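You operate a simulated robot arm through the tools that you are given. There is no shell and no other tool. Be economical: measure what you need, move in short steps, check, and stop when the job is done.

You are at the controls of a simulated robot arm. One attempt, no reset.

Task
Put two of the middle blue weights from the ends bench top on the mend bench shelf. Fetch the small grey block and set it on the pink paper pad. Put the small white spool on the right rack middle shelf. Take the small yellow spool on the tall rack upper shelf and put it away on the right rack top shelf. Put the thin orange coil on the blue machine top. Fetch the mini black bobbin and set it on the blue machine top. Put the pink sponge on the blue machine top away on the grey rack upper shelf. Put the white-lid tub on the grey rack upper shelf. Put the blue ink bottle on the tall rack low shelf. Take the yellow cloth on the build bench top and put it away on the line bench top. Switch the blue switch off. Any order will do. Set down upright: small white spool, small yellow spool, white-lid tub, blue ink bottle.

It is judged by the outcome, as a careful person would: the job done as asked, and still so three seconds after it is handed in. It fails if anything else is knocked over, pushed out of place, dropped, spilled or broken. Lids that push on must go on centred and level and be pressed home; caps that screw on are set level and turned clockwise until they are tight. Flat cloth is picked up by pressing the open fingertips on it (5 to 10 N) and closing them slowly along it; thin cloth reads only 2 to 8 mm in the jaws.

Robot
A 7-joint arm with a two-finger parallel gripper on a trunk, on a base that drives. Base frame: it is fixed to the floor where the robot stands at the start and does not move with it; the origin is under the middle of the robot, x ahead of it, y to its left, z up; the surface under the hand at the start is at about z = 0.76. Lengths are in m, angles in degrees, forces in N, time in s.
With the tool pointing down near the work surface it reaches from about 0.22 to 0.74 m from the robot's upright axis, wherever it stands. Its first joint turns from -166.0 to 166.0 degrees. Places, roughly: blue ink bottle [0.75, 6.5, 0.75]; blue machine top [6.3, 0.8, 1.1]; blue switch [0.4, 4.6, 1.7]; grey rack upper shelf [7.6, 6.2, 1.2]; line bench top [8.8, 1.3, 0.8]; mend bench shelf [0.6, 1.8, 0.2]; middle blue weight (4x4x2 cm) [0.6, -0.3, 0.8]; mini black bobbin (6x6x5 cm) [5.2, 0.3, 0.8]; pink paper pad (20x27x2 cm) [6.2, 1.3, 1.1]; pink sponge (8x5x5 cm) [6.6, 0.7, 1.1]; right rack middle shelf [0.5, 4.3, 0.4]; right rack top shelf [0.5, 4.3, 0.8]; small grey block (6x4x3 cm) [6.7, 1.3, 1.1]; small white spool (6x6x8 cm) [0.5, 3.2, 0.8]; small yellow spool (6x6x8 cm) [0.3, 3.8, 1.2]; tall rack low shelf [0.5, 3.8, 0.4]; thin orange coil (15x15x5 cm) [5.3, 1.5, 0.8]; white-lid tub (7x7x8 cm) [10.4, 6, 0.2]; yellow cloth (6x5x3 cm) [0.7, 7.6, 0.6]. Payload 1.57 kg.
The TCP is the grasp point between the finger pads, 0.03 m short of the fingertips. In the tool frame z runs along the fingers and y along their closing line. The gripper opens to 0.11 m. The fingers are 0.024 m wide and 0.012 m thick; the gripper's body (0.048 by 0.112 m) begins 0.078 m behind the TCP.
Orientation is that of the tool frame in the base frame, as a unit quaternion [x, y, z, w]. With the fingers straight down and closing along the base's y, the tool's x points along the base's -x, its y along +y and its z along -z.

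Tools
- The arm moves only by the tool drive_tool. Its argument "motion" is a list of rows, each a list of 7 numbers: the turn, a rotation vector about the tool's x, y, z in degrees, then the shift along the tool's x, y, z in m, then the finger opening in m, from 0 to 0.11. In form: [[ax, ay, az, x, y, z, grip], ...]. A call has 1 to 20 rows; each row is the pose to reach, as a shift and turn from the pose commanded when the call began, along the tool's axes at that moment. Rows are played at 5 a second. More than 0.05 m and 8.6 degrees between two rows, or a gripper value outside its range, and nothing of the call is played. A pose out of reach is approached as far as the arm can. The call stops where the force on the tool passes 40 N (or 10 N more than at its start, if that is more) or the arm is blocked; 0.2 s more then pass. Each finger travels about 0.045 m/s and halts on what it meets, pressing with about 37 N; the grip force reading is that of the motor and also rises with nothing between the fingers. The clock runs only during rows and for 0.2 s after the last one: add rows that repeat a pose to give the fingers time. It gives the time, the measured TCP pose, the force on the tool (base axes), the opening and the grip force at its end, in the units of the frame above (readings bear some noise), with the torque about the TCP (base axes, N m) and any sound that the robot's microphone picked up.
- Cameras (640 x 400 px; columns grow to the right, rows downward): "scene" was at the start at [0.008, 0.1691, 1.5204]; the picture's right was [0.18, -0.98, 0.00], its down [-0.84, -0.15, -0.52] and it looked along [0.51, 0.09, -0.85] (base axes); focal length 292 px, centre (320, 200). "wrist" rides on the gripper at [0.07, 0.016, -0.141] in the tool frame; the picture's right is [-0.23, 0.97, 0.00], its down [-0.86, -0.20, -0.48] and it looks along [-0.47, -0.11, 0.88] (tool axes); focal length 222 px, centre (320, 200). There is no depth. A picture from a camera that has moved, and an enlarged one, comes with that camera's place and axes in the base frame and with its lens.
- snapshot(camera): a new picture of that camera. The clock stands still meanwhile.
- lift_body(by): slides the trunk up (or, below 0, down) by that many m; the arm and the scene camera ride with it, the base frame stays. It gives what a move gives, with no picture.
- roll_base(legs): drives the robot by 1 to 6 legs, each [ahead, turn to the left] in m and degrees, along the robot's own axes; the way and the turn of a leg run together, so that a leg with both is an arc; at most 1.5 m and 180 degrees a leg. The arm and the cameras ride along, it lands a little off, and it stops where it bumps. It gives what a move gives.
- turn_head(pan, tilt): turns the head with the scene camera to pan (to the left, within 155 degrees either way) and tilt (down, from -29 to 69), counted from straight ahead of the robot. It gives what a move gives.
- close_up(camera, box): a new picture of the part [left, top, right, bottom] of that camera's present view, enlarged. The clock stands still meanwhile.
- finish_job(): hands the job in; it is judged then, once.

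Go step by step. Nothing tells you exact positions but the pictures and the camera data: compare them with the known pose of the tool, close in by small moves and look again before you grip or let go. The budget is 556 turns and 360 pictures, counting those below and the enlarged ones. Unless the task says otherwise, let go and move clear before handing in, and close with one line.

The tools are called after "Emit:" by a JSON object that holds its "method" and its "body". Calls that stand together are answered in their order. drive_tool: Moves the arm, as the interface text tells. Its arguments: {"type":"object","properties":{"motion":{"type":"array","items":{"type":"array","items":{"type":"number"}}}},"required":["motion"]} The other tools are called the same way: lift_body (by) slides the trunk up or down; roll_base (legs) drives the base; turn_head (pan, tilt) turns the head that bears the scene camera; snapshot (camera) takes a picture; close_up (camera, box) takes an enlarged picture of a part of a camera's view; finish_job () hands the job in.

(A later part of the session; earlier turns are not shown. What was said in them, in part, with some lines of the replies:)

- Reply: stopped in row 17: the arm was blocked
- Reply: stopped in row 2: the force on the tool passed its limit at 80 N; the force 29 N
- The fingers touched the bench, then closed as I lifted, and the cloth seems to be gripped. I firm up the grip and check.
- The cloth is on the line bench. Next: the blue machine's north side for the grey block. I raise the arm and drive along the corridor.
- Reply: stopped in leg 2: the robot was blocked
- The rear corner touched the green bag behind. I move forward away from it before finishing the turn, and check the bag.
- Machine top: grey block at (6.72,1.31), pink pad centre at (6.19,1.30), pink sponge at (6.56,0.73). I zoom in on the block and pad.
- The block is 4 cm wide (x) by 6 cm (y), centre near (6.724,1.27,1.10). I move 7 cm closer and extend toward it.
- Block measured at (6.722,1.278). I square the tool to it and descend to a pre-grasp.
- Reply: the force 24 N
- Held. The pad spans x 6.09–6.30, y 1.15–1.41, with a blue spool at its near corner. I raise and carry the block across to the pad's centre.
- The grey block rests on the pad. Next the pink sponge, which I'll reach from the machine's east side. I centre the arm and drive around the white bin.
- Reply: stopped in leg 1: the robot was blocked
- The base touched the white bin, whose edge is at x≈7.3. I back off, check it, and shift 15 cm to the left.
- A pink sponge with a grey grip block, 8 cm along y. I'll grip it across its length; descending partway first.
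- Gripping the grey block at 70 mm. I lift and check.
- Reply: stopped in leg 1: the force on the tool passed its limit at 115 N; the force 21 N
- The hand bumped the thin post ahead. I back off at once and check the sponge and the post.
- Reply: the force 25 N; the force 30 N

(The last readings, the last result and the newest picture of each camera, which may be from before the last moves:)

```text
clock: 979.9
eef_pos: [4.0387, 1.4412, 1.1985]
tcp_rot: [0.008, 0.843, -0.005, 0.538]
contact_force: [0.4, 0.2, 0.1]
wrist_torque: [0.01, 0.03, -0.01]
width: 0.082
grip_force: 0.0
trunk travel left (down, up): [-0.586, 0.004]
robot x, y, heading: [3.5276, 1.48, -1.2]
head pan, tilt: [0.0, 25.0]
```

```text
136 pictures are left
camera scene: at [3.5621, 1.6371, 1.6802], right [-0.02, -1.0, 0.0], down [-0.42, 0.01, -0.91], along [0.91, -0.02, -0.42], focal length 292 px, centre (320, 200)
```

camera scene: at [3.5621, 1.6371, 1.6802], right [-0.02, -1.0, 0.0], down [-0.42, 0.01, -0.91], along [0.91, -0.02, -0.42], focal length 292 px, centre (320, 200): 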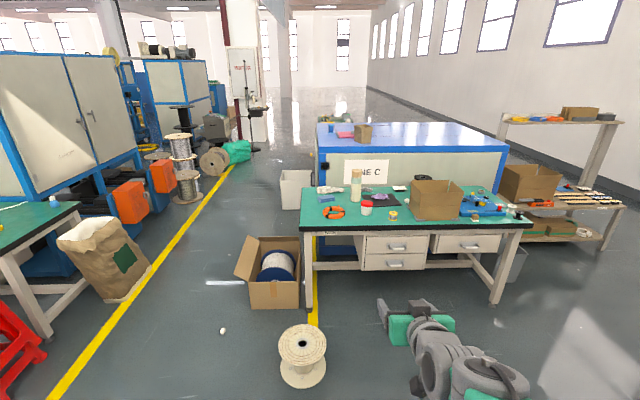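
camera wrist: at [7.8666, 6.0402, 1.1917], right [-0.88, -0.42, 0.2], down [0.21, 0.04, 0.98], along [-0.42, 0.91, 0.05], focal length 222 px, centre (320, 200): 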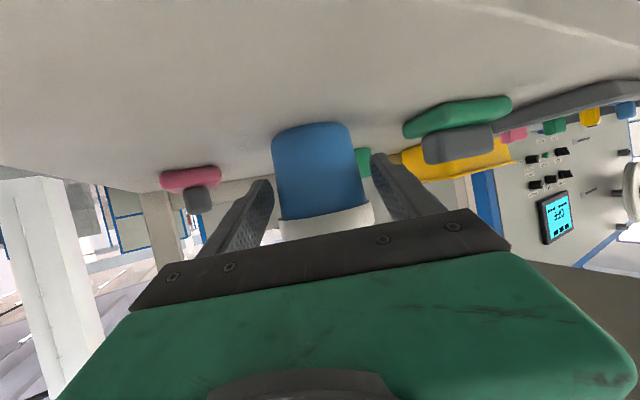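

Emit:
{"method": "close_up", "body": {"camera": "scene", "box": [290, 160, 420, 250]}}

Emit:
{"method": "close_up", "body": {"camera": "scene", "box": [410, 160, 540, 250]}}

```text
4.44 times, centred on (355, 205) of scene
camera zoom: at [3.5621, 1.6371, 1.6802], right [-0.02, -1.0, 0.0], down [-0.42, 0.01, -0.91], along [0.91, -0.02, -0.42], focal length 1299 px, centre (164, 178)
```

zoom: 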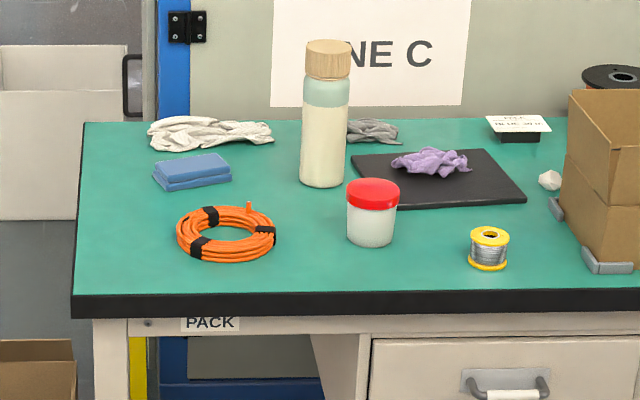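

```text
4.44 times, centred on (475, 205) of scene
camera zoom: at [3.5621, 1.6371, 1.6802], right [-0.02, -1.0, 0.0], down [-0.42, 0.01, -0.91], along [0.91, -0.02, -0.42], focal length 1299 px, centre (-369, 178)
```

zoom: 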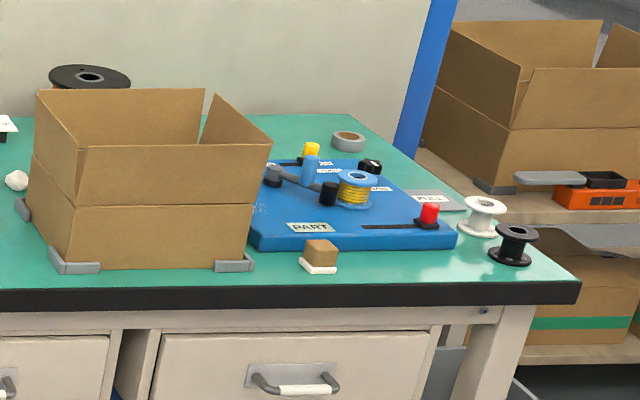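

The orange coil is at (5.31,1.50) and the black bobbin at (5.23,0.30). A small spool on the floor stands at about (4.68,1.72), so I approach at y≈1.28.

Emit:
{"method": "roll_base", "body": {"legs": [[0, -9], [1.12, 0], [0, 10.5]]}}

Emit:
{"method": "drive_tool", "body": {"motion": [[0, 5, 0, 0.02, 0.03, 0.01, 0.09], [0, 10, 0, 0.045, 0.06, 0.02, 0.09], [0, 15, 0, 0.07, 0.09, 0.03, 0.09], [0, 20, 0, 0.095, 0.12, 0.04, 0.09], [0, 25, 0, 0.12, 0.15, 0.05, 0.09]]}}

Emit:
{"method": "turn_head", "body": {"pan": 0, "tilt": 45}}

Emit:
{"method": "snapshot", "body": {"camera": "scene"}}

Emit:
{"method": "snapshot", "body": {"camera": "wrist"}}

```text
clock: 987.0
eef_pos: [5.1501, 1.2656, 1.1979]
tcp_rot: [-0.008, 0.843, 0.005, 0.538]
contact_force: [-0.2, 0.2, -0.4]
wrist_torque: [0.02, -0.01, 0.02]
width: 0.082
grip_force: 0.0
trunk travel left (down, up): [-0.586, 0.004]
robot x, y, heading: [4.6408, 1.2822, 1.2]
head pan, tilt: [0.0, 25.0]
```

```text
clock: 988.2
eef_pos: [5.1447, 1.4163, 1.0683]
tcp_rot: [-0.008, 0.94, 0.003, 0.342]
contact_force: [0.8, 0.6, 0.8]
wrist_torque: [0.0, 0.0, -0.01]
width: 0.0899
grip_force: 0.0
trunk travel left (down, up): [-0.586, 0.004]
robot x, y, heading: [4.635, 1.2864, 1.0]
head pan, tilt: [0.0, 25.0]
```

```text
clock: 989.0
eef_pos: [5.1431, 1.4163, 1.0679]
tcp_rot: [-0.008, 0.939, 0.002, 0.343]
contact_force: [-0.4, 0.9, -0.5]
wrist_torque: [0.01, 0.0, 0.03]
width: 0.0898
grip_force: 0.0
trunk travel left (down, up): [-0.586, 0.004]
robot x, y, heading: [4.6375, 1.2852, 0.9]
head pan, tilt: [0.0, 45.0]
```

```text
133 pictures are left
camera scene: at [4.6566, 1.4426, 1.6497], right [0.02, -1.0, 0.0], down [-0.71, -0.01, -0.71], along [0.71, 0.01, -0.71], focal length 292 px, centre (320, 200)
```

scene: 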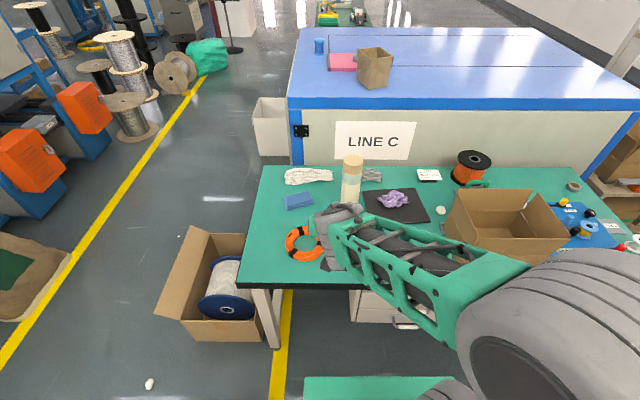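

```text
132 pictures are left
camera wrist: at [4.9985, 1.4302, 1.1319], right [0.16, 0.98, 0.15], down [0.35, -0.19, 0.92], along [0.92, -0.09, -0.37], focal length 222 px, centre (320, 200)
```

wrist: 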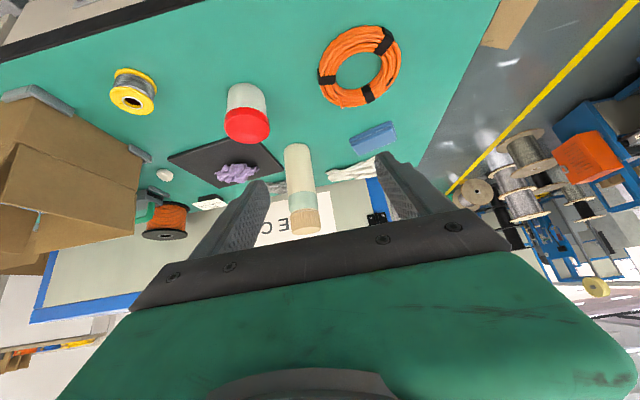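

I'll grip the coil's left rim, at about (5.29,1.562), with one finger in the hole. I move above it with a steeper 25° tilt.

Emit:
{"method": "drive_tool", "body": {"motion": [[0, 2.5, 0, 0.0018, 0.0243, 0.0351, 0.07], [0, 5, 0, 0.0036, 0.0487, 0.0701, 0.07], [0, 7.5, 0, 0.0054, 0.073, 0.1052, 0.07], [0, 10, 0, 0.0071, 0.0973, 0.1403, 0.07], [0, 12.5, 0, 0.0089, 0.1217, 0.1753, 0.07], [0, 15, 0, 0.0107, 0.146, 0.2104, 0.07], [0, 15, 0, 0.0107, 0.146, 0.2104, 0.07]]}}

Emit:
{"method": "snapshot", "body": {"camera": "wrist"}}

```text
clock: 990.6
eef_pos: [5.27, 1.5645, 0.8955]
tcp_rot: [-0.008, 0.976, 0.001, 0.217]
contact_force: [-0.7, 1.1, 0.2]
wrist_torque: [-0.01, 0.03, 0.01]
width: 0.0698
grip_force: 0.2
trunk travel left (down, up): [-0.586, 0.004]
robot x, y, heading: [4.6391, 1.2822, 0.8]
head pan, tilt: [0.0, 45.0]
```

```text
131 pictures are left
camera wrist: at [5.1465, 1.5788, 0.9935], right [0.19, 0.98, 0.1], down [0.57, -0.19, 0.8], along [0.8, -0.1, -0.6], focal length 222 px, centre (320, 200)
```

wrist: 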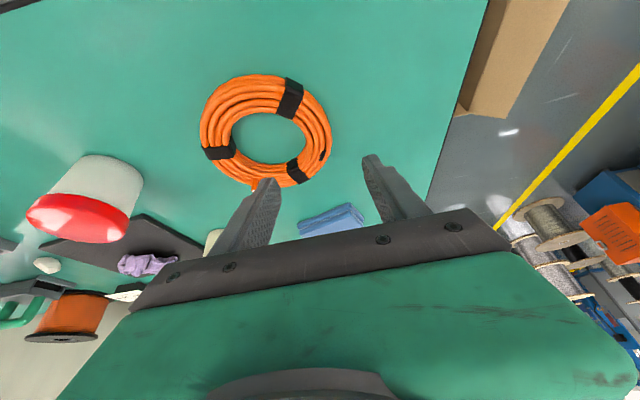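

Emit:
{"method": "drive_tool", "body": {"motion": [[0, 0, 0, 0.006, 0.0005, 0.03, 0.07], [0, 0, 0, 0.012, 0.001, 0.06, 0.07], [0, 0, 0, 0.0179, 0.0015, 0.0855, 0.07]]}}

Emit:
{"method": "snapshot", "body": {"camera": "wrist"}}

```text
clock: 991.4
eef_pos: [5.2905, 1.5659, 0.8118]
tcp_rot: [-0.008, 0.976, 0.001, 0.218]
contact_force: [-0.1, 0.3, -0.1]
wrist_torque: [0.03, 0.01, -0.03]
width: 0.0697
grip_force: 0.1
trunk travel left (down, up): [-0.586, 0.004]
robot x, y, heading: [4.6371, 1.2844, 1.1]
head pan, tilt: [0.0, 45.0]
```

```text
130 pictures are left
camera wrist: at [5.1668, 1.5806, 0.9104], right [0.19, 0.98, 0.1], down [0.57, -0.19, 0.8], along [0.8, -0.1, -0.6], focal length 222 px, centre (320, 200)
```

wrist: 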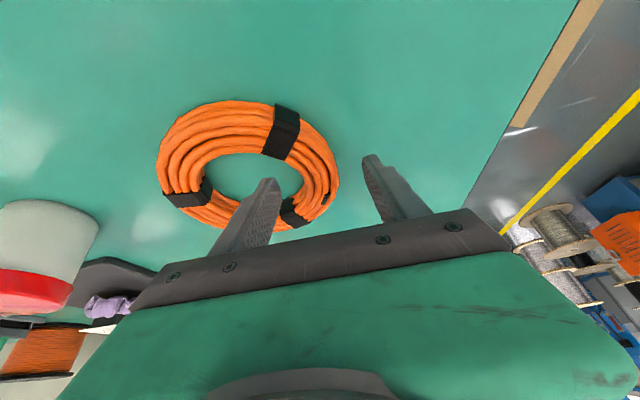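

One finger is over the hole and one outside. I lower to the bench and close.

Emit:
{"method": "drive_tool", "body": {"motion": [[0, 0, 0, 0.0027, 0, 0.0059, 0.07], [0, 0, 0, 0.0051, 0, 0.0109, 0.07]]}}

Emit:
{"method": "drive_tool", "body": {"motion": [[0, 0, 0, 0, 0, 0, 0.055], [0, 0, 0, 0, 0, 0, 0.042], [0, 0, 0, 0, 0, 0, 0.03], [0, 0, 0, 0, 0, 0, 0.018], [0, 0, 0, 0, 0, 0, 0.012], [0, 0, 0, 0, 0, 0, 0.012]]}}

Emit:
{"method": "snapshot", "body": {"camera": "wrist"}}

```text
clock: 992.0
eef_pos: [5.2891, 1.5641, 0.8006]
tcp_rot: [-0.008, 0.976, 0.002, 0.217]
contact_force: [0.4, -0.1, 0.3]
wrist_torque: [0.0, 0.0, 0.0]
width: 0.0699
grip_force: 0.1
trunk travel left (down, up): [-0.586, 0.004]
robot x, y, heading: [4.6397, 1.285, 0.9]
head pan, tilt: [0.0, 45.0]
```

```text
clock: 993.4
eef_pos: [5.2879, 1.5658, 0.8007]
tcp_rot: [-0.009, 0.976, 0.002, 0.217]
contact_force: [0.0, 1.3, -0.3]
wrist_torque: [0.2, -0.03, 0.08]
width: 0.0304
grip_force: 36.9
trunk travel left (down, up): [-0.586, 0.004]
robot x, y, heading: [4.6368, 1.2853, 1.0]
head pan, tilt: [0.0, 45.0]
```

```text
129 pictures are left
camera wrist: at [5.1648, 1.5803, 0.899], right [0.19, 0.98, 0.1], down [0.57, -0.19, 0.8], along [0.8, -0.09, -0.6], focal length 222 px, centre (320, 200)
```

wrist: 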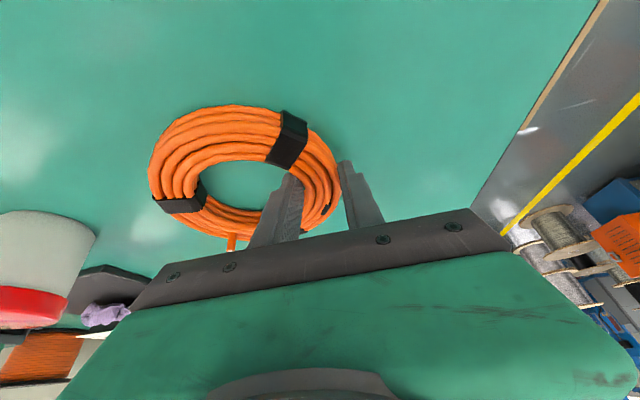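

Gripped the rim at 30 mm. I lift gently and check that it stays level.

Emit:
{"method": "drive_tool", "body": {"motion": [[0, 0, 0, -0.0085, 0, -0.0181, 0.012], [0, 0, 0, -0.0212, 0, -0.0453, 0.012], [0, 0, 0, -0.038, 0, -0.08, 0.012]]}}

Emit:
{"method": "snapshot", "body": {"camera": "wrist"}}

```text
clock: 994.2
eef_pos: [5.287, 1.5639, 0.8886]
tcp_rot: [-0.008, 0.976, 0.001, 0.216]
contact_force: [-1.7, -0.3, -2.2]
wrist_torque: [0.15, -0.01, -0.03]
width: 0.0298
grip_force: 36.8
trunk travel left (down, up): [-0.586, 0.004]
robot x, y, heading: [4.6351, 1.2846, 0.9]
head pan, tilt: [0.0, 45.0]
```

```text
128 pictures are left
camera wrist: at [5.1637, 1.5787, 0.9874], right [0.19, 0.98, 0.09], down [0.58, -0.19, 0.8], along [0.8, -0.1, -0.6], focal length 222 px, centre (320, 200)
```

wrist: 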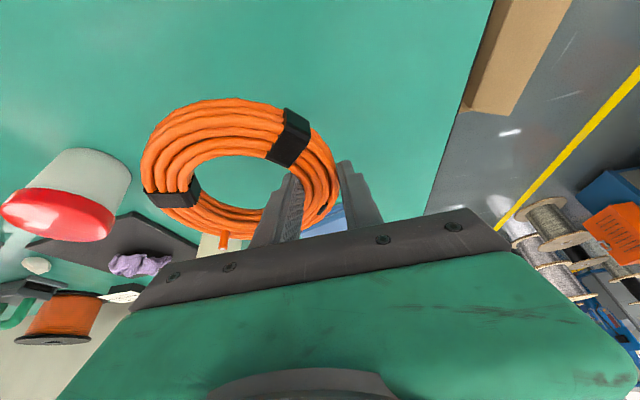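

Held. I raise it straight up above everything.

Emit:
{"method": "drive_tool", "body": {"motion": [[0, 0, 0, -0.0206, 0, -0.0442, 0.012], [0, 0, 0, -0.0412, 0, -0.0884, 0.012], [0, 0, 0, -0.0618, 0, -0.1326, 0.012], [0, 0, 0, -0.0824, 0, -0.1768, 0.012], [0, 0, 0, -0.103, 0, -0.221, 0.012], [0, 0, 0, -0.1236, 0, -0.2652, 0.012], [0, 0, 0, -0.1442, 0, -0.3094, 0.012], [0, 0, 0, -0.165, 0, -0.353, 0.012]]}}

Emit:
{"method": "snapshot", "body": {"camera": "wrist"}}

Emit:
{"method": "snapshot", "body": {"camera": "scene"}}

```text
clock: 996.0
eef_pos: [5.2819, 1.5688, 1.2756]
tcp_rot: [-0.009, 0.976, 0.001, 0.216]
contact_force: [-0.5, 0.3, -2.1]
wrist_torque: [0.12, 0.02, 0.01]
width: 0.0296
grip_force: 37.3
out of reach, approached as far as the arm can: row 8
trunk travel left (down, up): [-0.586, 0.004]
robot x, y, heading: [4.6354, 1.2819, 1.0]
head pan, tilt: [0.0, 45.0]
```

```text
127 pictures are left
camera wrist: at [5.1585, 1.5834, 1.3748], right [0.19, 0.98, 0.1], down [0.58, -0.19, 0.8], along [0.8, -0.09, -0.6], focal length 222 px, centre (320, 200)
```

wrist: 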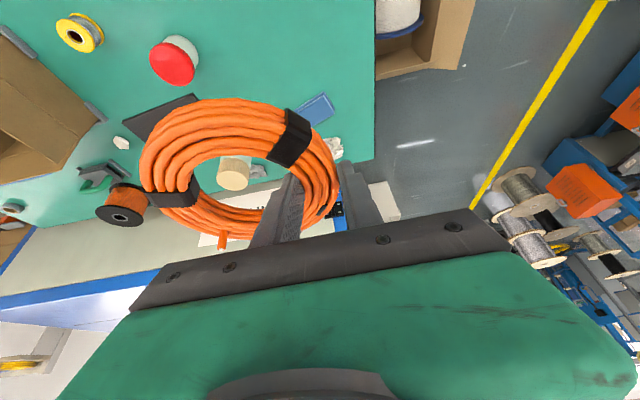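

```text
126 pictures are left
camera scene: at [4.6573, 1.4438, 1.6494], right [0.02, -1.0, 0.0], down [-0.71, -0.01, -0.71], along [0.71, 0.01, -0.71], focal length 292 px, centre (320, 200)
```

scene: 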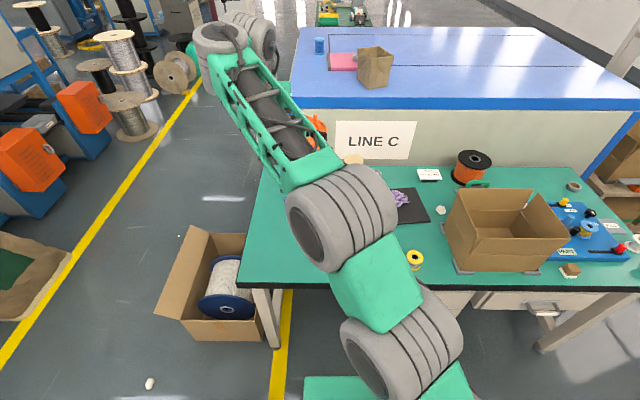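

Emit:
{"method": "drive_tool", "body": {"motion": [[0, 0, 0, 0.0149, -0.0364, -0.0069, 0.012], [0, 0, 0, 0.0298, -0.0728, -0.0138, 0.012], [0, 0, 0, 0.0447, -0.1092, -0.0207, 0.012], [0, 0, 0, 0.0596, -0.1456, -0.0276, 0.012], [0, 0, 0, 0.0745, -0.182, -0.0345, 0.012], [0, 0, 0, 0.0894, -0.2184, -0.0414, 0.012], [0, 0, 0, 0.1043, -0.2548, -0.0483, 0.012]]}}

Emit:
{"method": "roll_base", "body": {"legs": [[-0.75, 0], [0, 89], [1.35, 0], [0, -90]]}}

Emit:
{"method": "turn_head", "body": {"pan": 0, "tilt": 30}}

Emit:
{"method": "snapshot", "body": {"camera": "scene"}}

```text
clock: 997.6
eef_pos: [5.1689, 1.309, 1.2729]
tcp_rot: [-0.008, 0.976, 0.002, 0.217]
contact_force: [-0.2, 0.4, -2.5]
wrist_torque: [0.11, 0.0, 0.0]
width: 0.0293
grip_force: 37.1
trunk travel left (down, up): [-0.586, 0.004]
robot x, y, heading: [4.6361, 1.2857, 0.9]
head pan, tilt: [0.0, 45.0]
```

```text
clock: 1015.6
eef_pos: [4.4605, 2.5991, 1.2734]
tcp_rot: [0.024, 0.976, -0.007, 0.217]
contact_force: [-0.1, 0.2, -2.2]
wrist_torque: [0.14, 0.0, 0.01]
width: 0.0291
grip_force: 37.1
trunk travel left (down, up): [-0.586, 0.004]
robot x, y, heading: [3.9271, 2.6109, -2.8]
head pan, tilt: [0.0, 45.0]
```

```text
clock: 1016.4
eef_pos: [4.4608, 2.5998, 1.274]
tcp_rot: [0.023, 0.976, -0.006, 0.217]
contact_force: [0.8, -0.7, -3.4]
wrist_torque: [0.13, 0.01, -0.02]
width: 0.0291
grip_force: 36.4
trunk travel left (down, up): [-0.586, 0.004]
robot x, y, heading: [3.9281, 2.6125, -2.7]
head pan, tilt: [0.0, 30.0]
```

```text
125 pictures are left
camera scene: at [3.9665, 2.766, 1.6722], right [-0.05, -1.0, 0.0], down [-0.5, 0.02, -0.87], along [0.86, -0.04, -0.5], focal length 292 px, centre (320, 200)
```

scene: 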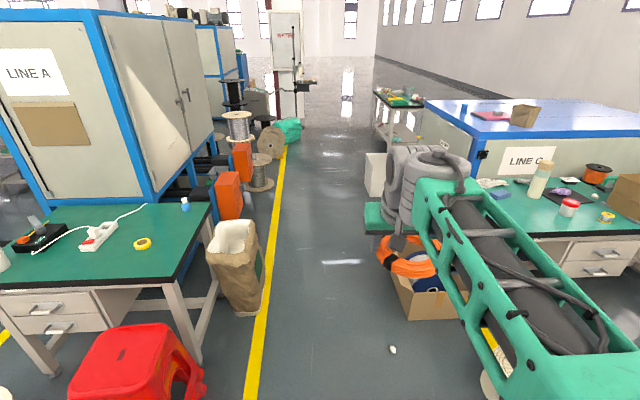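

Emit:
{"method": "roll_base", "body": {"legs": [[0, 3.5], [1.5, 0], [1.03, 0], [0, -90.5]]}}

Emit:
{"method": "turn_head", "body": {"pan": 0, "tilt": 35}}

Emit:
{"method": "snapshot", "body": {"camera": "scene"}}

```text
clock: 1033.0
eef_pos: [6.4827, 2.1544, 1.2753]
tcp_rot: [0.68, 0.7, -0.153, 0.155]
contact_force: [0.7, 0.2, -2.3]
wrist_torque: [0.05, -0.15, 0.0]
width: 0.0293
grip_force: 36.9
trunk travel left (down, up): [-0.586, 0.004]
robot x, y, heading: [6.4537, 2.6874, -88.6]
head pan, tilt: [0.0, 30.0]
```

```text
clock: 1033.6
eef_pos: [6.4818, 2.1544, 1.2743]
tcp_rot: [0.68, 0.7, -0.152, 0.155]
contact_force: [-0.4, -0.2, -1.5]
wrist_torque: [0.02, -0.14, 0.0]
width: 0.0289
grip_force: 37.1
trunk travel left (down, up): [-0.586, 0.004]
robot x, y, heading: [6.4493, 2.6909, -88.6]
head pan, tilt: [0.0, 35.0]
```

```text
124 pictures are left
camera scene: at [6.6091, 2.6646, 1.6645], right [-1.0, -0.03, 0.0], down [-0.02, 0.57, -0.82], along [0.02, -0.82, -0.57], focal length 292 px, centre (320, 200)
```

scene: 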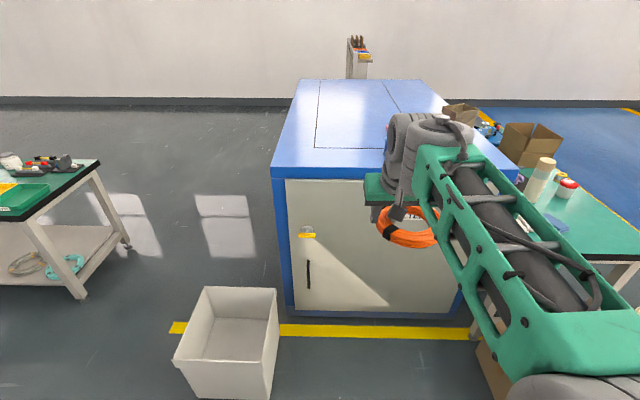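

I drive up to the machine and place the coil on the free area at about (6.58,1.40).

Emit:
{"method": "roll_base", "body": {"legs": [[0.64, 0]]}}

Emit:
{"method": "drive_tool", "body": {"motion": [[0, 0, 0, -0.0226, 0.035, 0.0106, 0.012], [0, 0, 0, -0.0453, 0.07, 0.0212, 0.012], [0, 0, 0, -0.068, 0.105, 0.0317, 0.012], [0, 0, 0, -0.0906, 0.138, 0.0423, 0.012]]}}

Emit:
{"method": "snapshot", "body": {"camera": "scene"}}

Emit:
{"method": "snapshot", "body": {"camera": "wrist"}}

```text
clock: 1037.2
eef_pos: [6.511, 1.5061, 1.2742]
tcp_rot: [0.676, 0.704, -0.151, 0.156]
contact_force: [-0.3, 0.2, -2.9]
wrist_torque: [0.04, -0.1, 0.02]
width: 0.0294
grip_force: 36.8
trunk travel left (down, up): [-0.586, 0.004]
robot x, y, heading: [6.4763, 2.0384, -87.6]
head pan, tilt: [0.0, 35.0]
```

```text
clock: 1038.2
eef_pos: [6.6551, 1.4132, 1.2746]
tcp_rot: [0.677, 0.704, -0.151, 0.155]
contact_force: [-0.2, -0.7, -2.0]
wrist_torque: [0.04, -0.14, 0.03]
width: 0.0292
grip_force: 37.0
trunk travel left (down, up): [-0.586, 0.004]
robot x, y, heading: [6.4758, 2.041, -87.7]
head pan, tilt: [0.0, 35.0]
```

```text
123 pictures are left
camera scene: at [6.6333, 2.0175, 1.6643], right [-1.0, -0.04, 0.0], down [-0.02, 0.57, -0.82], along [0.03, -0.82, -0.57], focal length 292 px, centre (320, 200)
```

scene: 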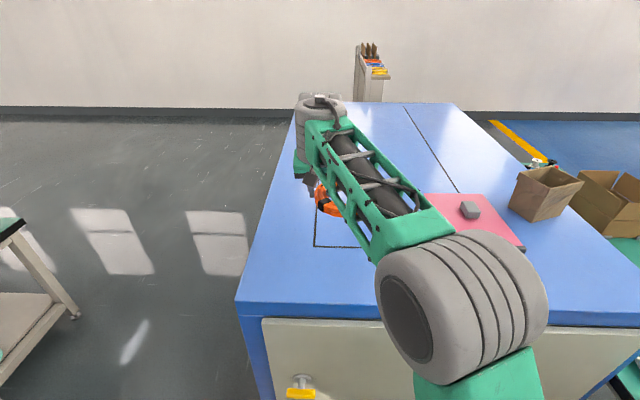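

```text
122 pictures are left
camera wrist: at [6.6674, 1.5367, 1.3735], right [0.98, -0.17, 0.09], down [-0.18, -0.58, 0.8], along [-0.08, -0.8, -0.6], focal length 222 px, centre (320, 200)
```

wrist: 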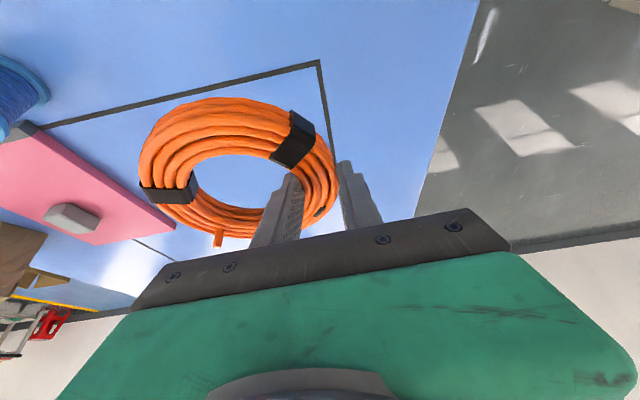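

Emit:
{"method": "drive_tool", "body": {"motion": [[0, 0, 0, 0.0169, 0, 0.0362, 0.012], [0, 0, 0, 0.0338, 0, 0.0725, 0.012], [0, 0, 0, 0.0508, 0, 0.1087, 0.012]]}}

Emit:
{"method": "snapshot", "body": {"camera": "wrist"}}

```text
clock: 1039.0
eef_pos: [6.6535, 1.4102, 1.1518]
tcp_rot: [0.677, 0.704, -0.151, 0.157]
contact_force: [0.7, 0.8, -1.9]
wrist_torque: [0.03, -0.14, 0.02]
width: 0.0292
grip_force: 37.2
trunk travel left (down, up): [-0.586, 0.004]
robot x, y, heading: [6.4786, 2.0373, -87.4]
head pan, tilt: [0.0, 35.0]
```

```text
121 pictures are left
camera wrist: at [6.6643, 1.5341, 1.2508], right [0.98, -0.17, 0.1], down [-0.18, -0.58, 0.8], along [-0.08, -0.8, -0.6], focal length 222 px, centre (320, 200)
```

wrist: 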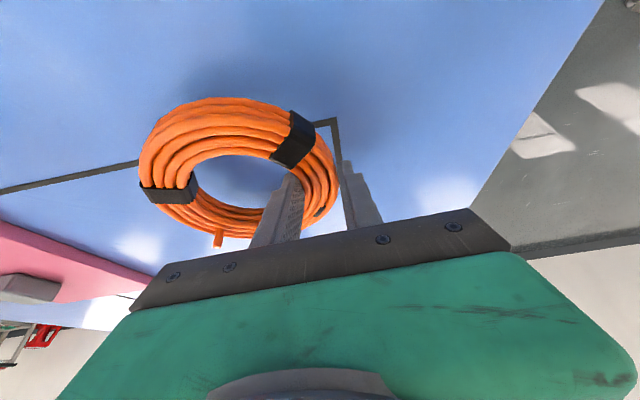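

Emit:
{"method": "drive_tool", "body": {"motion": [[0, 0, 0, 0.0034, 0, 0.0072, 0.012], [0, 0, 0, 0.0068, 0, 0.0145, 0.012]]}}

Emit:
{"method": "drive_tool", "body": {"motion": [[0, 0, 0, 0.0013, 0, 0.0027, 0.012], [0, 0, 0, 0.0025, 0, 0.0054, 0.012]]}}

Emit:
{"method": "drive_tool", "body": {"motion": [[0, 0, 0, 0.0009, 0, 0.0018, 0.012], [0, 0, 0, 0.0017, 0, 0.0036, 0.012]]}}

```text
clock: 1039.6
eef_pos: [6.6528, 1.4113, 1.138]
tcp_rot: [0.677, 0.703, -0.151, 0.155]
contact_force: [-0.9, 0.2, -1.6]
wrist_torque: [0.02, -0.17, 0.0]
width: 0.0289
grip_force: 36.9
trunk travel left (down, up): [-0.586, 0.004]
robot x, y, heading: [6.4744, 2.0405, -87.7]
head pan, tilt: [0.0, 35.0]
```

```text
clock: 1040.2
eef_pos: [6.652, 1.4126, 1.1321]
tcp_rot: [0.676, 0.704, -0.15, 0.156]
contact_force: [0.4, -0.1, -2.6]
wrist_torque: [0.02, -0.17, -0.01]
width: 0.0291
grip_force: 36.7
trunk travel left (down, up): [-0.586, 0.004]
robot x, y, heading: [6.4733, 2.0392, -87.8]
head pan, tilt: [0.0, 35.0]
```

```text
clock: 1040.8
eef_pos: [6.653, 1.4115, 1.1308]
tcp_rot: [0.676, 0.703, -0.152, 0.158]
contact_force: [-2.9, -2.8, 8.5]
wrist_torque: [0.54, 0.26, 0.15]
width: 0.0294
grip_force: 37.1
trunk travel left (down, up): [-0.586, 0.004]
robot x, y, heading: [6.4737, 2.04, -87.7]
head pan, tilt: [0.0, 35.0]
```

Contact on the machine top. I release (fingers open inside the hole and outside) and lift out.

Emit:
{"method": "drive_tool", "body": {"motion": [[0, 0, 0, -0.0004, 0, -0.0009, 0.035], [0, 0, 0, -0.0004, 0, -0.0009, 0.048], [0, 0, 0, -0.0004, 0, -0.0009, 0.056], [0, 0, 0, -0.0004, 0, -0.0009, 0.058], [0, 0, 0, -0.009, 0, -0.02, 0.058], [0, 0, 0, -0.025, 0, -0.06, 0.058], [0, 0, 0, -0.045, 0, -0.1, 0.058], [0, 0, 0, -0.06, 0, -0.14, 0.058]]}}

Emit:
{"method": "snapshot", "body": {"camera": "wrist"}}

```text
clock: 1042.6
eef_pos: [6.6518, 1.4195, 1.2846]
tcp_rot: [0.676, 0.704, -0.151, 0.156]
contact_force: [-0.9, 0.3, 0.1]
wrist_torque: [-0.05, 0.01, 0.02]
width: 0.0579
grip_force: 0.0
trunk travel left (down, up): [-0.586, 0.004]
robot x, y, heading: [6.4736, 2.0379, -87.6]
head pan, tilt: [0.0, 35.0]
```

```text
120 pictures are left
camera wrist: at [6.6632, 1.5446, 1.3816], right [0.98, -0.17, 0.1], down [-0.18, -0.58, 0.8], along [-0.08, -0.8, -0.6], focal length 222 px, centre (320, 200)
```

wrist: 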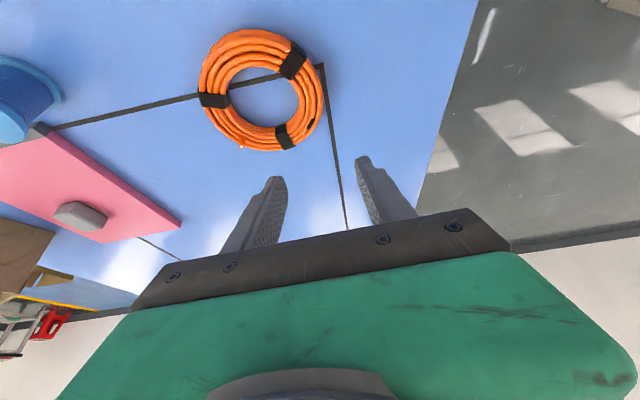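

Coil is in place on the machine top. Last item: the mini black bobbin. I centre the arm and drive back round to the bench's west side.

Emit:
{"method": "drive_tool", "body": {"motion": [[0, 0, 0, 0.0163, -0.03, -0.0076, 0.058], [0, 0, 0, 0.0326, -0.06, -0.0152, 0.058], [0, 0, 0, 0.0489, -0.09, -0.0228, 0.058], [0, 0, 0, 0.0652, -0.12, -0.0304, 0.058], [0, 0, 0, 0.0815, -0.15, -0.038, 0.058]]}}

Emit:
{"method": "roll_base", "body": {"legs": [[-0.58, 0], [0, -92], [1.5, 0], [1.1, 0], [0, 90]]}}

Emit:
{"method": "roll_base", "body": {"legs": [[1.5, 0], [0.8, 0], [0, 90]]}}

Emit:
{"method": "turn_head", "body": {"pan": 0, "tilt": 30}}

Emit:
{"method": "snapshot", "body": {"camera": "scene"}}

```text
clock: 1043.8
eef_pos: [6.4974, 1.5046, 1.2782]
tcp_rot: [0.676, 0.704, -0.15, 0.156]
contact_force: [0.0, -0.6, -0.3]
wrist_torque: [0.0, -0.03, 0.0]
width: 0.0579
grip_force: 0.0
trunk travel left (down, up): [-0.586, 0.004]
robot x, y, heading: [6.4757, 2.0394, -87.6]
head pan, tilt: [0.0, 35.0]
```

```text
clock: 1066.9
eef_pos: [3.8671, 2.1606, 1.2788]
tcp_rot: [0.71, 0.67, -0.159, 0.148]
contact_force: [0.7, -0.5, -0.3]
wrist_torque: [0.03, 0.03, -0.03]
width: 0.058
grip_force: 0.0
trunk travel left (down, up): [-0.586, 0.004]
robot x, y, heading: [3.8963, 2.6905, -93.4]
head pan, tilt: [0.0, 35.0]
```

```text
clock: 1081.9
eef_pos: [4.3349, 0.4366, 1.2775]
tcp_rot: [0.009, 0.976, -0.003, 0.217]
contact_force: [0.1, 0.5, 0.5]
wrist_torque: [0.0, -0.02, -0.03]
width: 0.0578
grip_force: 0.0
trunk travel left (down, up): [-0.586, 0.004]
robot x, y, heading: [3.8027, 0.443, -1.0]
head pan, tilt: [0.0, 35.0]
```

```text
clock: 1082.5
eef_pos: [4.3345, 0.4373, 1.2781]
tcp_rot: [0.008, 0.976, -0.002, 0.218]
contact_force: [-0.2, 0.2, 0.0]
wrist_torque: [0.0, -0.01, -0.01]
width: 0.0581
grip_force: 0.1
trunk travel left (down, up): [-0.586, 0.004]
robot x, y, heading: [3.7982, 0.4426, -0.9]
head pan, tilt: [0.0, 30.0]
```

```text
119 pictures are left
camera scene: at [3.8338, 0.6015, 1.6722], right [-0.02, -1.0, 0.0], down [-0.5, 0.01, -0.87], along [0.87, -0.02, -0.5], focal length 292 px, centre (320, 200)
```

scene: 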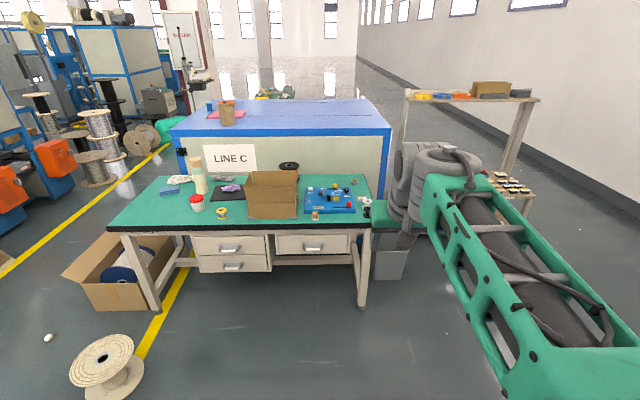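

Emit:
{"method": "roll_base", "body": {"legs": [[0.8, -2]]}}

Emit:
{"method": "turn_head", "body": {"pan": 5, "tilt": 45}}

Emit:
{"method": "snapshot", "body": {"camera": "scene"}}

Emit:
{"method": "snapshot", "body": {"camera": "wrist"}}

```text
clock: 1086.8
eef_pos: [5.1385, 0.3971, 1.278]
tcp_rot: [0.023, 0.976, -0.006, 0.217]
contact_force: [-0.7, 0.2, 0.0]
wrist_torque: [0.01, -0.01, 0.0]
width: 0.0583
grip_force: 0.1
trunk travel left (down, up): [-0.586, 0.004]
robot x, y, heading: [4.6038, 0.4185, -2.6]
head pan, tilt: [0.0, 30.0]
```

```text
clock: 1087.6
eef_pos: [5.136, 0.397, 1.2774]
tcp_rot: [0.022, 0.976, -0.005, 0.217]
contact_force: [0.0, -0.4, 0.3]
wrist_torque: [-0.02, 0.01, 0.01]
width: 0.0581
grip_force: 0.1
trunk travel left (down, up): [-0.586, 0.004]
robot x, y, heading: [4.6051, 0.4182, -2.5]
head pan, tilt: [5.0, 45.0]
```

```text
118 pictures are left
camera scene: at [4.6326, 0.5822, 1.6497], right [0.04, -1.0, 0.0], down [-0.71, -0.03, -0.71], along [0.71, 0.03, -0.71], focal length 292 px, centre (320, 200)
```

scene: 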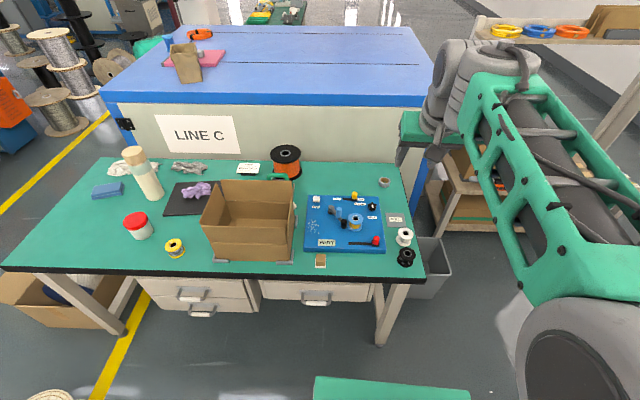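

```text
117 pictures are left
camera wrist: at [5.0154, 0.4188, 1.3767], right [0.25, 0.96, 0.1], down [0.56, -0.23, 0.8], along [0.79, -0.15, -0.6], focal length 222 px, centre (320, 200)
```

wrist: 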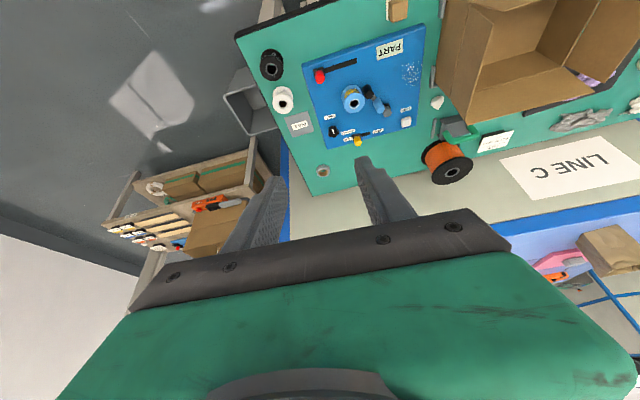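

The bobbin is at (5.227,0.304), with a white bobbin 8.6 cm behind it. I descend to a pre-grasp above it.

Emit:
{"method": "drive_tool", "body": {"motion": [[0, 0, 0, 0.0099, -0.01, 0.0416, 0.085], [0, 0, 0, 0.0197, -0.02, 0.0832, 0.085], [0, 0, 0, 0.0296, -0.03, 0.1249, 0.085], [0, 0, 0, 0.0395, -0.04, 0.1665, 0.085], [0, 0, 0, 0.0493, -0.05, 0.2081, 0.085], [0, 0, 0, 0.0592, -0.06, 0.2497, 0.085], [0, 0, 0, 0.0691, -0.07, 0.2914, 0.085], [0, 0, 0, 0.0789, -0.08, 0.333, 0.085], [0, 0, 0, 0.0888, -0.0897, 0.3746, 0.085]]}}

Emit:
{"method": "snapshot", "body": {"camera": "wrist"}}

```text
clock: 1089.6
eef_pos: [5.2143, 0.3018, 0.9006]
tcp_rot: [0.023, 0.976, -0.006, 0.217]
contact_force: [-0.4, -0.3, 0.0]
wrist_torque: [0.01, 0.02, -0.02]
width: 0.0851
grip_force: 0.1
trunk travel left (down, up): [-0.586, 0.004]
robot x, y, heading: [4.6022, 0.4192, -2.8]
head pan, tilt: [5.0, 45.0]
```

```text
116 pictures are left
camera wrist: at [5.0918, 0.3242, 0.9983], right [0.25, 0.96, 0.1], down [0.56, -0.22, 0.8], along [0.79, -0.15, -0.6], focal length 222 px, centre (320, 200)
```

wrist: 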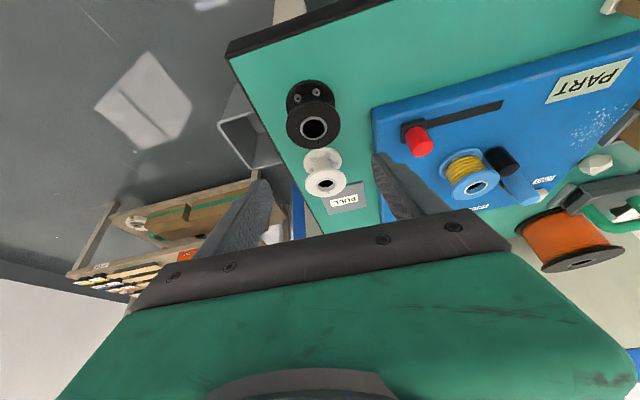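

Emit:
{"method": "drive_tool", "body": {"motion": [[0, 0, 0, 0.0156, 0, 0.0295, 0.08], [0, 0, 0, 0.0312, 0, 0.059, 0.08], [0, 0, 0, 0.0425, 0, 0.0795, 0.08]]}}

Emit:
{"method": "snapshot", "body": {"camera": "wrist"}}

```text
clock: 1090.4
eef_pos: [5.2082, 0.3035, 0.8124]
tcp_rot: [0.022, 0.976, -0.006, 0.218]
contact_force: [0.3, 0.6, -0.3]
wrist_torque: [0.03, -0.02, -0.01]
width: 0.0801
grip_force: 0.0
trunk travel left (down, up): [-0.586, 0.004]
robot x, y, heading: [4.6008, 0.4209, -2.5]
head pan, tilt: [5.0, 45.0]
```

```text
115 pictures are left
camera wrist: at [5.0859, 0.3254, 0.9098], right [0.25, 0.96, 0.1], down [0.56, -0.23, 0.8], along [0.79, -0.15, -0.6], focal length 222 px, centre (320, 200)
```

wrist: 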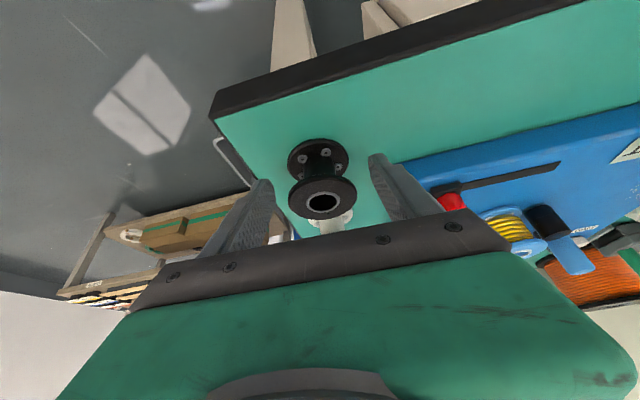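

Centred. I lower a little, move forward 8 mm and close.

Emit:
{"method": "drive_tool", "body": {"motion": [[0, 0, 0, -0.003, 0.001, 0.0125, 0.08], [0, 0, 0, -0.003, 0.001, 0.0125, 0.065], [0, 0, 0, -0.003, 0.001, 0.0125, 0.05], [0, 0, 0, -0.003, 0.001, 0.0125, 0.035], [0, 0, 0, -0.003, 0.001, 0.0125, 0.02], [0, 0, 0, -0.003, 0.001, 0.0125, 0.02]]}}

Emit:
{"method": "drive_tool", "body": {"motion": [[0, 0, 0, -0.0042, 0, -0.0091, 0.02], [0, 0, 0, -0.0212, 0, -0.0453, 0.02], [0, 0, 0, -0.04, 0, -0.085, 0.02]]}}

Emit:
{"method": "snapshot", "body": {"camera": "wrist"}}

```text
clock: 1091.8
eef_pos: [5.2151, 0.3027, 0.8004]
tcp_rot: [0.022, 0.976, -0.006, 0.217]
contact_force: [-0.2, 0.7, 0.1]
wrist_torque: [0.0, -0.01, -0.02]
width: 0.0547
grip_force: 36.4
trunk travel left (down, up): [-0.586, 0.004]
robot x, y, heading: [4.6076, 0.4207, -2.7]
head pan, tilt: [5.0, 45.0]
```

```text
clock: 1092.6
eef_pos: [5.214, 0.3022, 0.8954]
tcp_rot: [0.022, 0.976, -0.005, 0.217]
contact_force: [-0.6, -0.8, -0.8]
wrist_torque: [0.02, 0.01, -0.03]
width: 0.0545
grip_force: 37.0
trunk travel left (down, up): [-0.586, 0.004]
robot x, y, heading: [4.6029, 0.4238, -2.9]
head pan, tilt: [5.0, 45.0]
```

```text
114 pictures are left
camera wrist: at [5.0911, 0.3255, 0.9939], right [0.25, 0.96, 0.1], down [0.56, -0.23, 0.8], along [0.79, -0.15, -0.6], focal length 222 px, centre (320, 200)
```

wrist: 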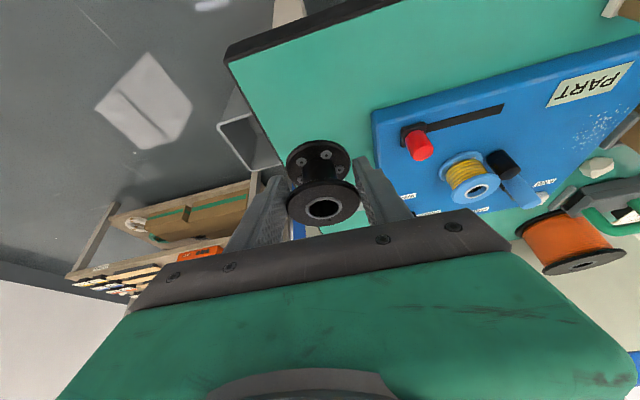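

Bobbin held. I raise it and drive round to the machine's north side again.

Emit:
{"method": "drive_tool", "body": {"motion": [[0, 0, 0, -0.02, 0, -0.043, 0.02], [0, 0, 0, -0.04, 0, -0.086, 0.02], [0, 0, 0, -0.06, 0.01, -0.129, 0.02], [0, 0, 0, -0.075, 0.02, -0.172, 0.02], [0, 0, 0, -0.085, 0.03, -0.215, 0.02], [0, 0, 0, -0.09, 0.045, -0.258, 0.02], [0, 0, 0, -0.095, 0.06, -0.3, 0.02], [0, 0, 0, -0.097, 0.075, -0.34, 0.02], [0, 0, 0, -0.0974, 0.09, -0.3739, 0.02]]}}

Emit:
{"method": "roll_base", "body": {"legs": [[-0.7, 0], [0, 92.7], [1.5, 0], [0.72, 0], [0, -90]]}}

Emit:
{"method": "snapshot", "body": {"camera": "wrist"}}

```text
clock: 1094.6
eef_pos: [5.1469, 0.3965, 1.2746]
tcp_rot: [0.022, 0.976, -0.006, 0.217]
contact_force: [0.3, -0.3, -1.1]
wrist_torque: [-0.05, 0.01, -0.01]
width: 0.0544
grip_force: 37.1
trunk travel left (down, up): [-0.586, 0.004]
robot x, y, heading: [4.6017, 0.4209, -2.5]
head pan, tilt: [5.0, 45.0]
```

```text
clock: 1116.5
eef_pos: [4.4361, 2.6641, 1.2742]
tcp_rot: [-0.018, 0.976, 0.003, 0.217]
contact_force: [-0.1, 0.0, 0.3]
wrist_torque: [0.03, 0.02, 0.01]
width: 0.0543
grip_force: 36.8
trunk travel left (down, up): [-0.586, 0.004]
robot x, y, heading: [3.8928, 2.642, 2.2]
head pan, tilt: [5.0, 45.0]
```

```text
113 pictures are left
camera wrist: at [4.3111, 2.676, 1.3727], right [0.17, 0.98, 0.1], down [0.58, -0.18, 0.8], along [0.8, -0.08, -0.6], focal length 222 px, centre (320, 200)
```

wrist: 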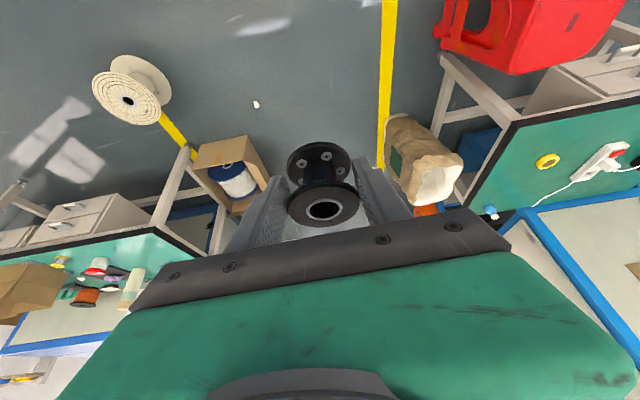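

Emit:
{"method": "roll_base", "body": {"legs": [[0, -3], [1.5, 0], [1.05, 0], [0, -89]]}}

Emit:
{"method": "turn_head", "body": {"pan": 0, "tilt": 35}}

Emit:
{"method": "snapshot", "body": {"camera": "scene"}}

```text
clock: 1133.2
eef_pos: [6.4779, 2.0678, 1.2733]
tcp_rot: [0.686, 0.695, -0.153, 0.153]
contact_force: [-0.7, -0.2, -1.1]
wrist_torque: [0.02, 0.0, 0.0]
width: 0.0543
grip_force: 37.1
trunk travel left (down, up): [-0.586, 0.004]
robot x, y, heading: [6.4661, 2.6142, -89.1]
head pan, tilt: [5.0, 45.0]
```

```text
clock: 1133.9
eef_pos: [6.4793, 2.0654, 1.2739]
tcp_rot: [0.686, 0.695, -0.153, 0.154]
contact_force: [-0.2, -0.5, 0.2]
wrist_torque: [0.02, 0.06, 0.01]
width: 0.0542
grip_force: 37.2
trunk travel left (down, up): [-0.586, 0.004]
robot x, y, heading: [6.4685, 2.6115, -89.1]
head pan, tilt: [0.0, 35.0]
```

```text
112 pictures are left
camera scene: at [6.6237, 2.5877, 1.6644], right [-1.0, -0.02, 0.0], down [-0.01, 0.57, -0.82], along [0.01, -0.82, -0.57], focal length 292 px, centre (320, 200)
```

scene: 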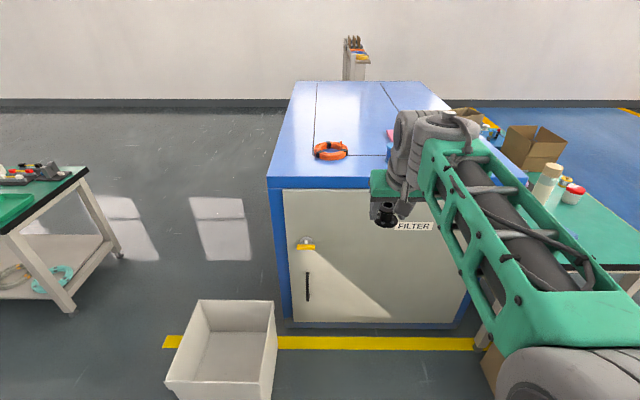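

The coil sits at (6.595,1.38). I'll put the bobbin at about (6.48,1.50), clear of both coil and spool.

Emit:
{"method": "roll_base", "body": {"legs": [[0.55, 0]]}}

Emit:
{"method": "drive_tool", "body": {"motion": [[0, 0, 0, 0.0169, 0, 0.0362, 0.02], [0, 0, 0, 0.0296, 0, 0.0634, 0.02]]}}

Emit:
{"method": "snapshot", "body": {"camera": "wrist"}}

Emit:
{"method": "snapshot", "body": {"camera": "scene"}}

```text
clock: 1137.1
eef_pos: [6.4756, 1.5156, 1.2748]
tcp_rot: [0.69, 0.691, -0.154, 0.153]
contact_force: [-0.2, 0.1, 0.2]
wrist_torque: [0.02, 0.01, 0.02]
width: 0.0543
grip_force: 36.5
trunk travel left (down, up): [-0.586, 0.004]
robot x, y, heading: [6.4729, 2.0586, -89.8]
head pan, tilt: [0.0, 35.0]
```

```text
clock: 1137.7
eef_pos: [6.4763, 1.5193, 1.2066]
tcp_rot: [0.689, 0.691, -0.154, 0.153]
contact_force: [-0.2, -0.2, -0.3]
wrist_torque: [0.04, -0.01, 0.04]
width: 0.0541
grip_force: 36.8
trunk travel left (down, up): [-0.586, 0.004]
robot x, y, heading: [6.4735, 2.0592, -90.1]
head pan, tilt: [0.0, 35.0]
```

```text
111 pictures are left
camera wrist: at [6.4923, 1.6413, 1.3057], right [0.97, -0.2, 0.1], down [-0.2, -0.57, 0.8], along [-0.11, -0.79, -0.6], focal length 222 px, centre (320, 200)
```

wrist: 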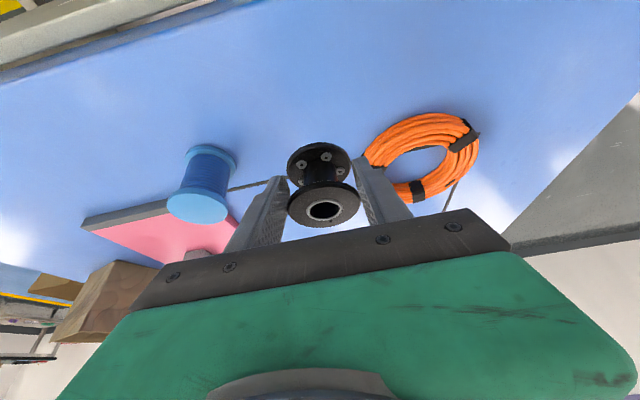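

```text
110 pictures are left
camera scene: at [6.6279, 2.0355, 1.6645], right [-1.0, 0.0, 0.0], down [0.0, 0.57, -0.82], along [0.0, -0.82, -0.57], focal length 292 px, centre (320, 200)
```

scene: 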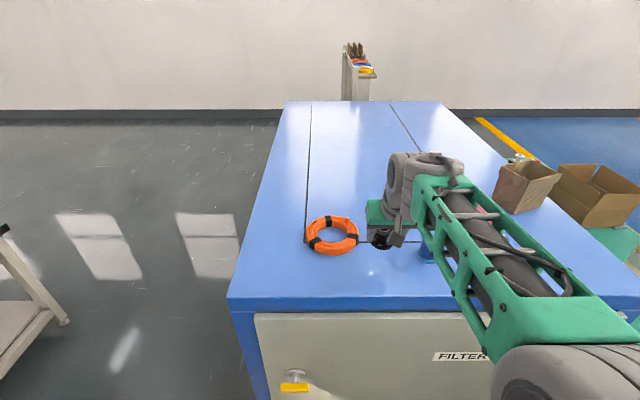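

Emit:
{"method": "drive_tool", "body": {"motion": [[0, 0, 0, 0.0127, 0, 0.0272, 0.02], [0, 0, 0, 0.0254, 0, 0.0544, 0.02], [0, 0, 0, 0.0288, 0, 0.0616, 0.02]]}}

Emit:
{"method": "drive_tool", "body": {"motion": [[0, 0, 0, 0.0013, 0, 0.0027, 0.02], [0, 0, 0, 0.0025, 0, 0.0054, 0.02]]}}

Emit:
{"method": "drive_tool", "body": {"motion": [[0, 0, 0, 0.0009, 0, 0.0018, 0.02], [0, 0, 0, 0.0017, 0, 0.0036, 0.02]]}}

```text
clock: 1138.5
eef_pos: [6.4737, 1.5179, 1.1373]
tcp_rot: [0.69, 0.69, -0.154, 0.153]
contact_force: [0.4, 0.2, -1.4]
wrist_torque: [0.0, 0.02, -0.03]
width: 0.0542
grip_force: 37.2
trunk travel left (down, up): [-0.586, 0.004]
robot x, y, heading: [6.4724, 2.0606, -89.9]
head pan, tilt: [0.0, 35.0]
```

```text
clock: 1139.1
eef_pos: [6.4732, 1.5164, 1.1324]
tcp_rot: [0.69, 0.69, -0.155, 0.154]
contact_force: [0.1, 1.0, 2.7]
wrist_torque: [0.03, -0.08, 0.02]
width: 0.0543
grip_force: 37.1
trunk travel left (down, up): [-0.586, 0.004]
robot x, y, heading: [6.4732, 2.0612, -89.8]
head pan, tilt: [0.0, 35.0]
```

```text
clock: 1139.7
eef_pos: [6.475, 1.5162, 1.1308]
tcp_rot: [0.69, 0.69, -0.157, 0.157]
contact_force: [-3.3, 3.8, 26.7]
wrist_torque: [0.27, -0.09, -0.04]
width: 0.0545
grip_force: 36.6
trunk travel left (down, up): [-0.586, 0.004]
robot x, y, heading: [6.4728, 2.0597, -89.9]
head pan, tilt: [0.0, 35.0]
```

Contact. I ease up, release and lift clear.

Emit:
{"method": "drive_tool", "body": {"motion": [[0, 0, 0, -0.0015, 0, -0.003, 0.02], [0, 0, 0, -0.0015, 0, -0.003, 0.045], [0, 0, 0, -0.0015, 0, -0.003, 0.06], [0, 0, 0, -0.0015, 0, -0.003, 0.072], [0, 0, 0, -0.0015, 0, -0.003, 0.074], [0, 0, 0, -0.009, 0, -0.02, 0.074], [0, 0, 0, -0.025, 0, -0.06, 0.074], [0, 0, 0, -0.045, 0, -0.1, 0.074], [0, 0, 0, -0.06, 0, -0.14, 0.074]]}}

Emit:
{"method": "snapshot", "body": {"camera": "wrist"}}

Emit:
{"method": "snapshot", "body": {"camera": "scene"}}

```text
clock: 1141.7
eef_pos: [6.477, 1.5208, 1.2781]
tcp_rot: [0.69, 0.691, -0.153, 0.153]
contact_force: [-0.2, 0.4, -0.3]
wrist_torque: [0.01, -0.01, -0.04]
width: 0.074
grip_force: 0.1
trunk travel left (down, up): [-0.586, 0.004]
robot x, y, heading: [6.4758, 2.0613, -89.9]
head pan, tilt: [0.0, 35.0]
```

```text
109 pictures are left
camera wrist: at [6.4939, 1.6439, 1.3763], right [0.97, -0.2, 0.1], down [-0.2, -0.57, 0.8], along [-0.11, -0.79, -0.6], focal length 222 px, centre (320, 200)
```

wrist: 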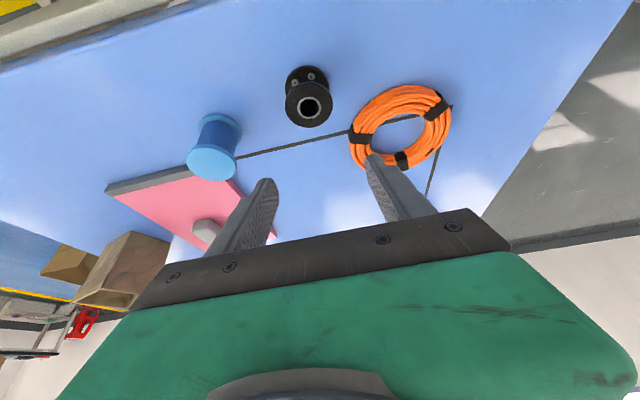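

```text
108 pictures are left
camera scene: at [6.6278, 2.0359, 1.6644], right [-1.0, 0.0, 0.0], down [0.0, 0.57, -0.82], along [0.0, -0.82, -0.57], focal length 292 px, centre (320, 200)
```

scene: 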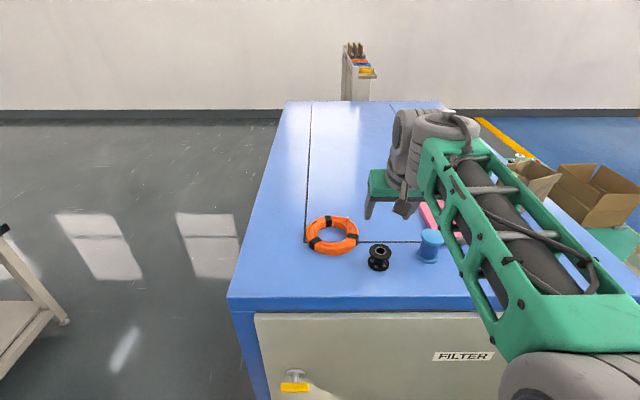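

All the tasks are done: the bobbin, coil and block stand where they were placed, and the gripper is empty and clear. I back the base off slightly and hand in.

Emit:
{"method": "roll_base", "body": {"legs": [[-0.4, 0]]}}

Emit:
{"method": "finish_job", "body": {}}

```text
clock: 1144.1
eef_pos: [6.4819, 1.9085, 1.2784]
tcp_rot: [0.686, 0.694, -0.153, 0.154]
contact_force: [0.3, 0.0, -0.4]
wrist_torque: [-0.02, 0.01, -0.02]
width: 0.0739
grip_force: 0.0
trunk travel left (down, up): [-0.586, 0.004]
robot x, y, heading: [6.47, 2.4463, -89.4]
head pan, tilt: [0.0, 35.0]
```

```text
The job is handed in.
```

Everything asked for is done and handed in: all the items are in their places, the upright ones are standing, and the water switch is off; the robot lightly bumped rack posts, a fixed frame post, a bag and a bin on the way, and nothing looked moved.
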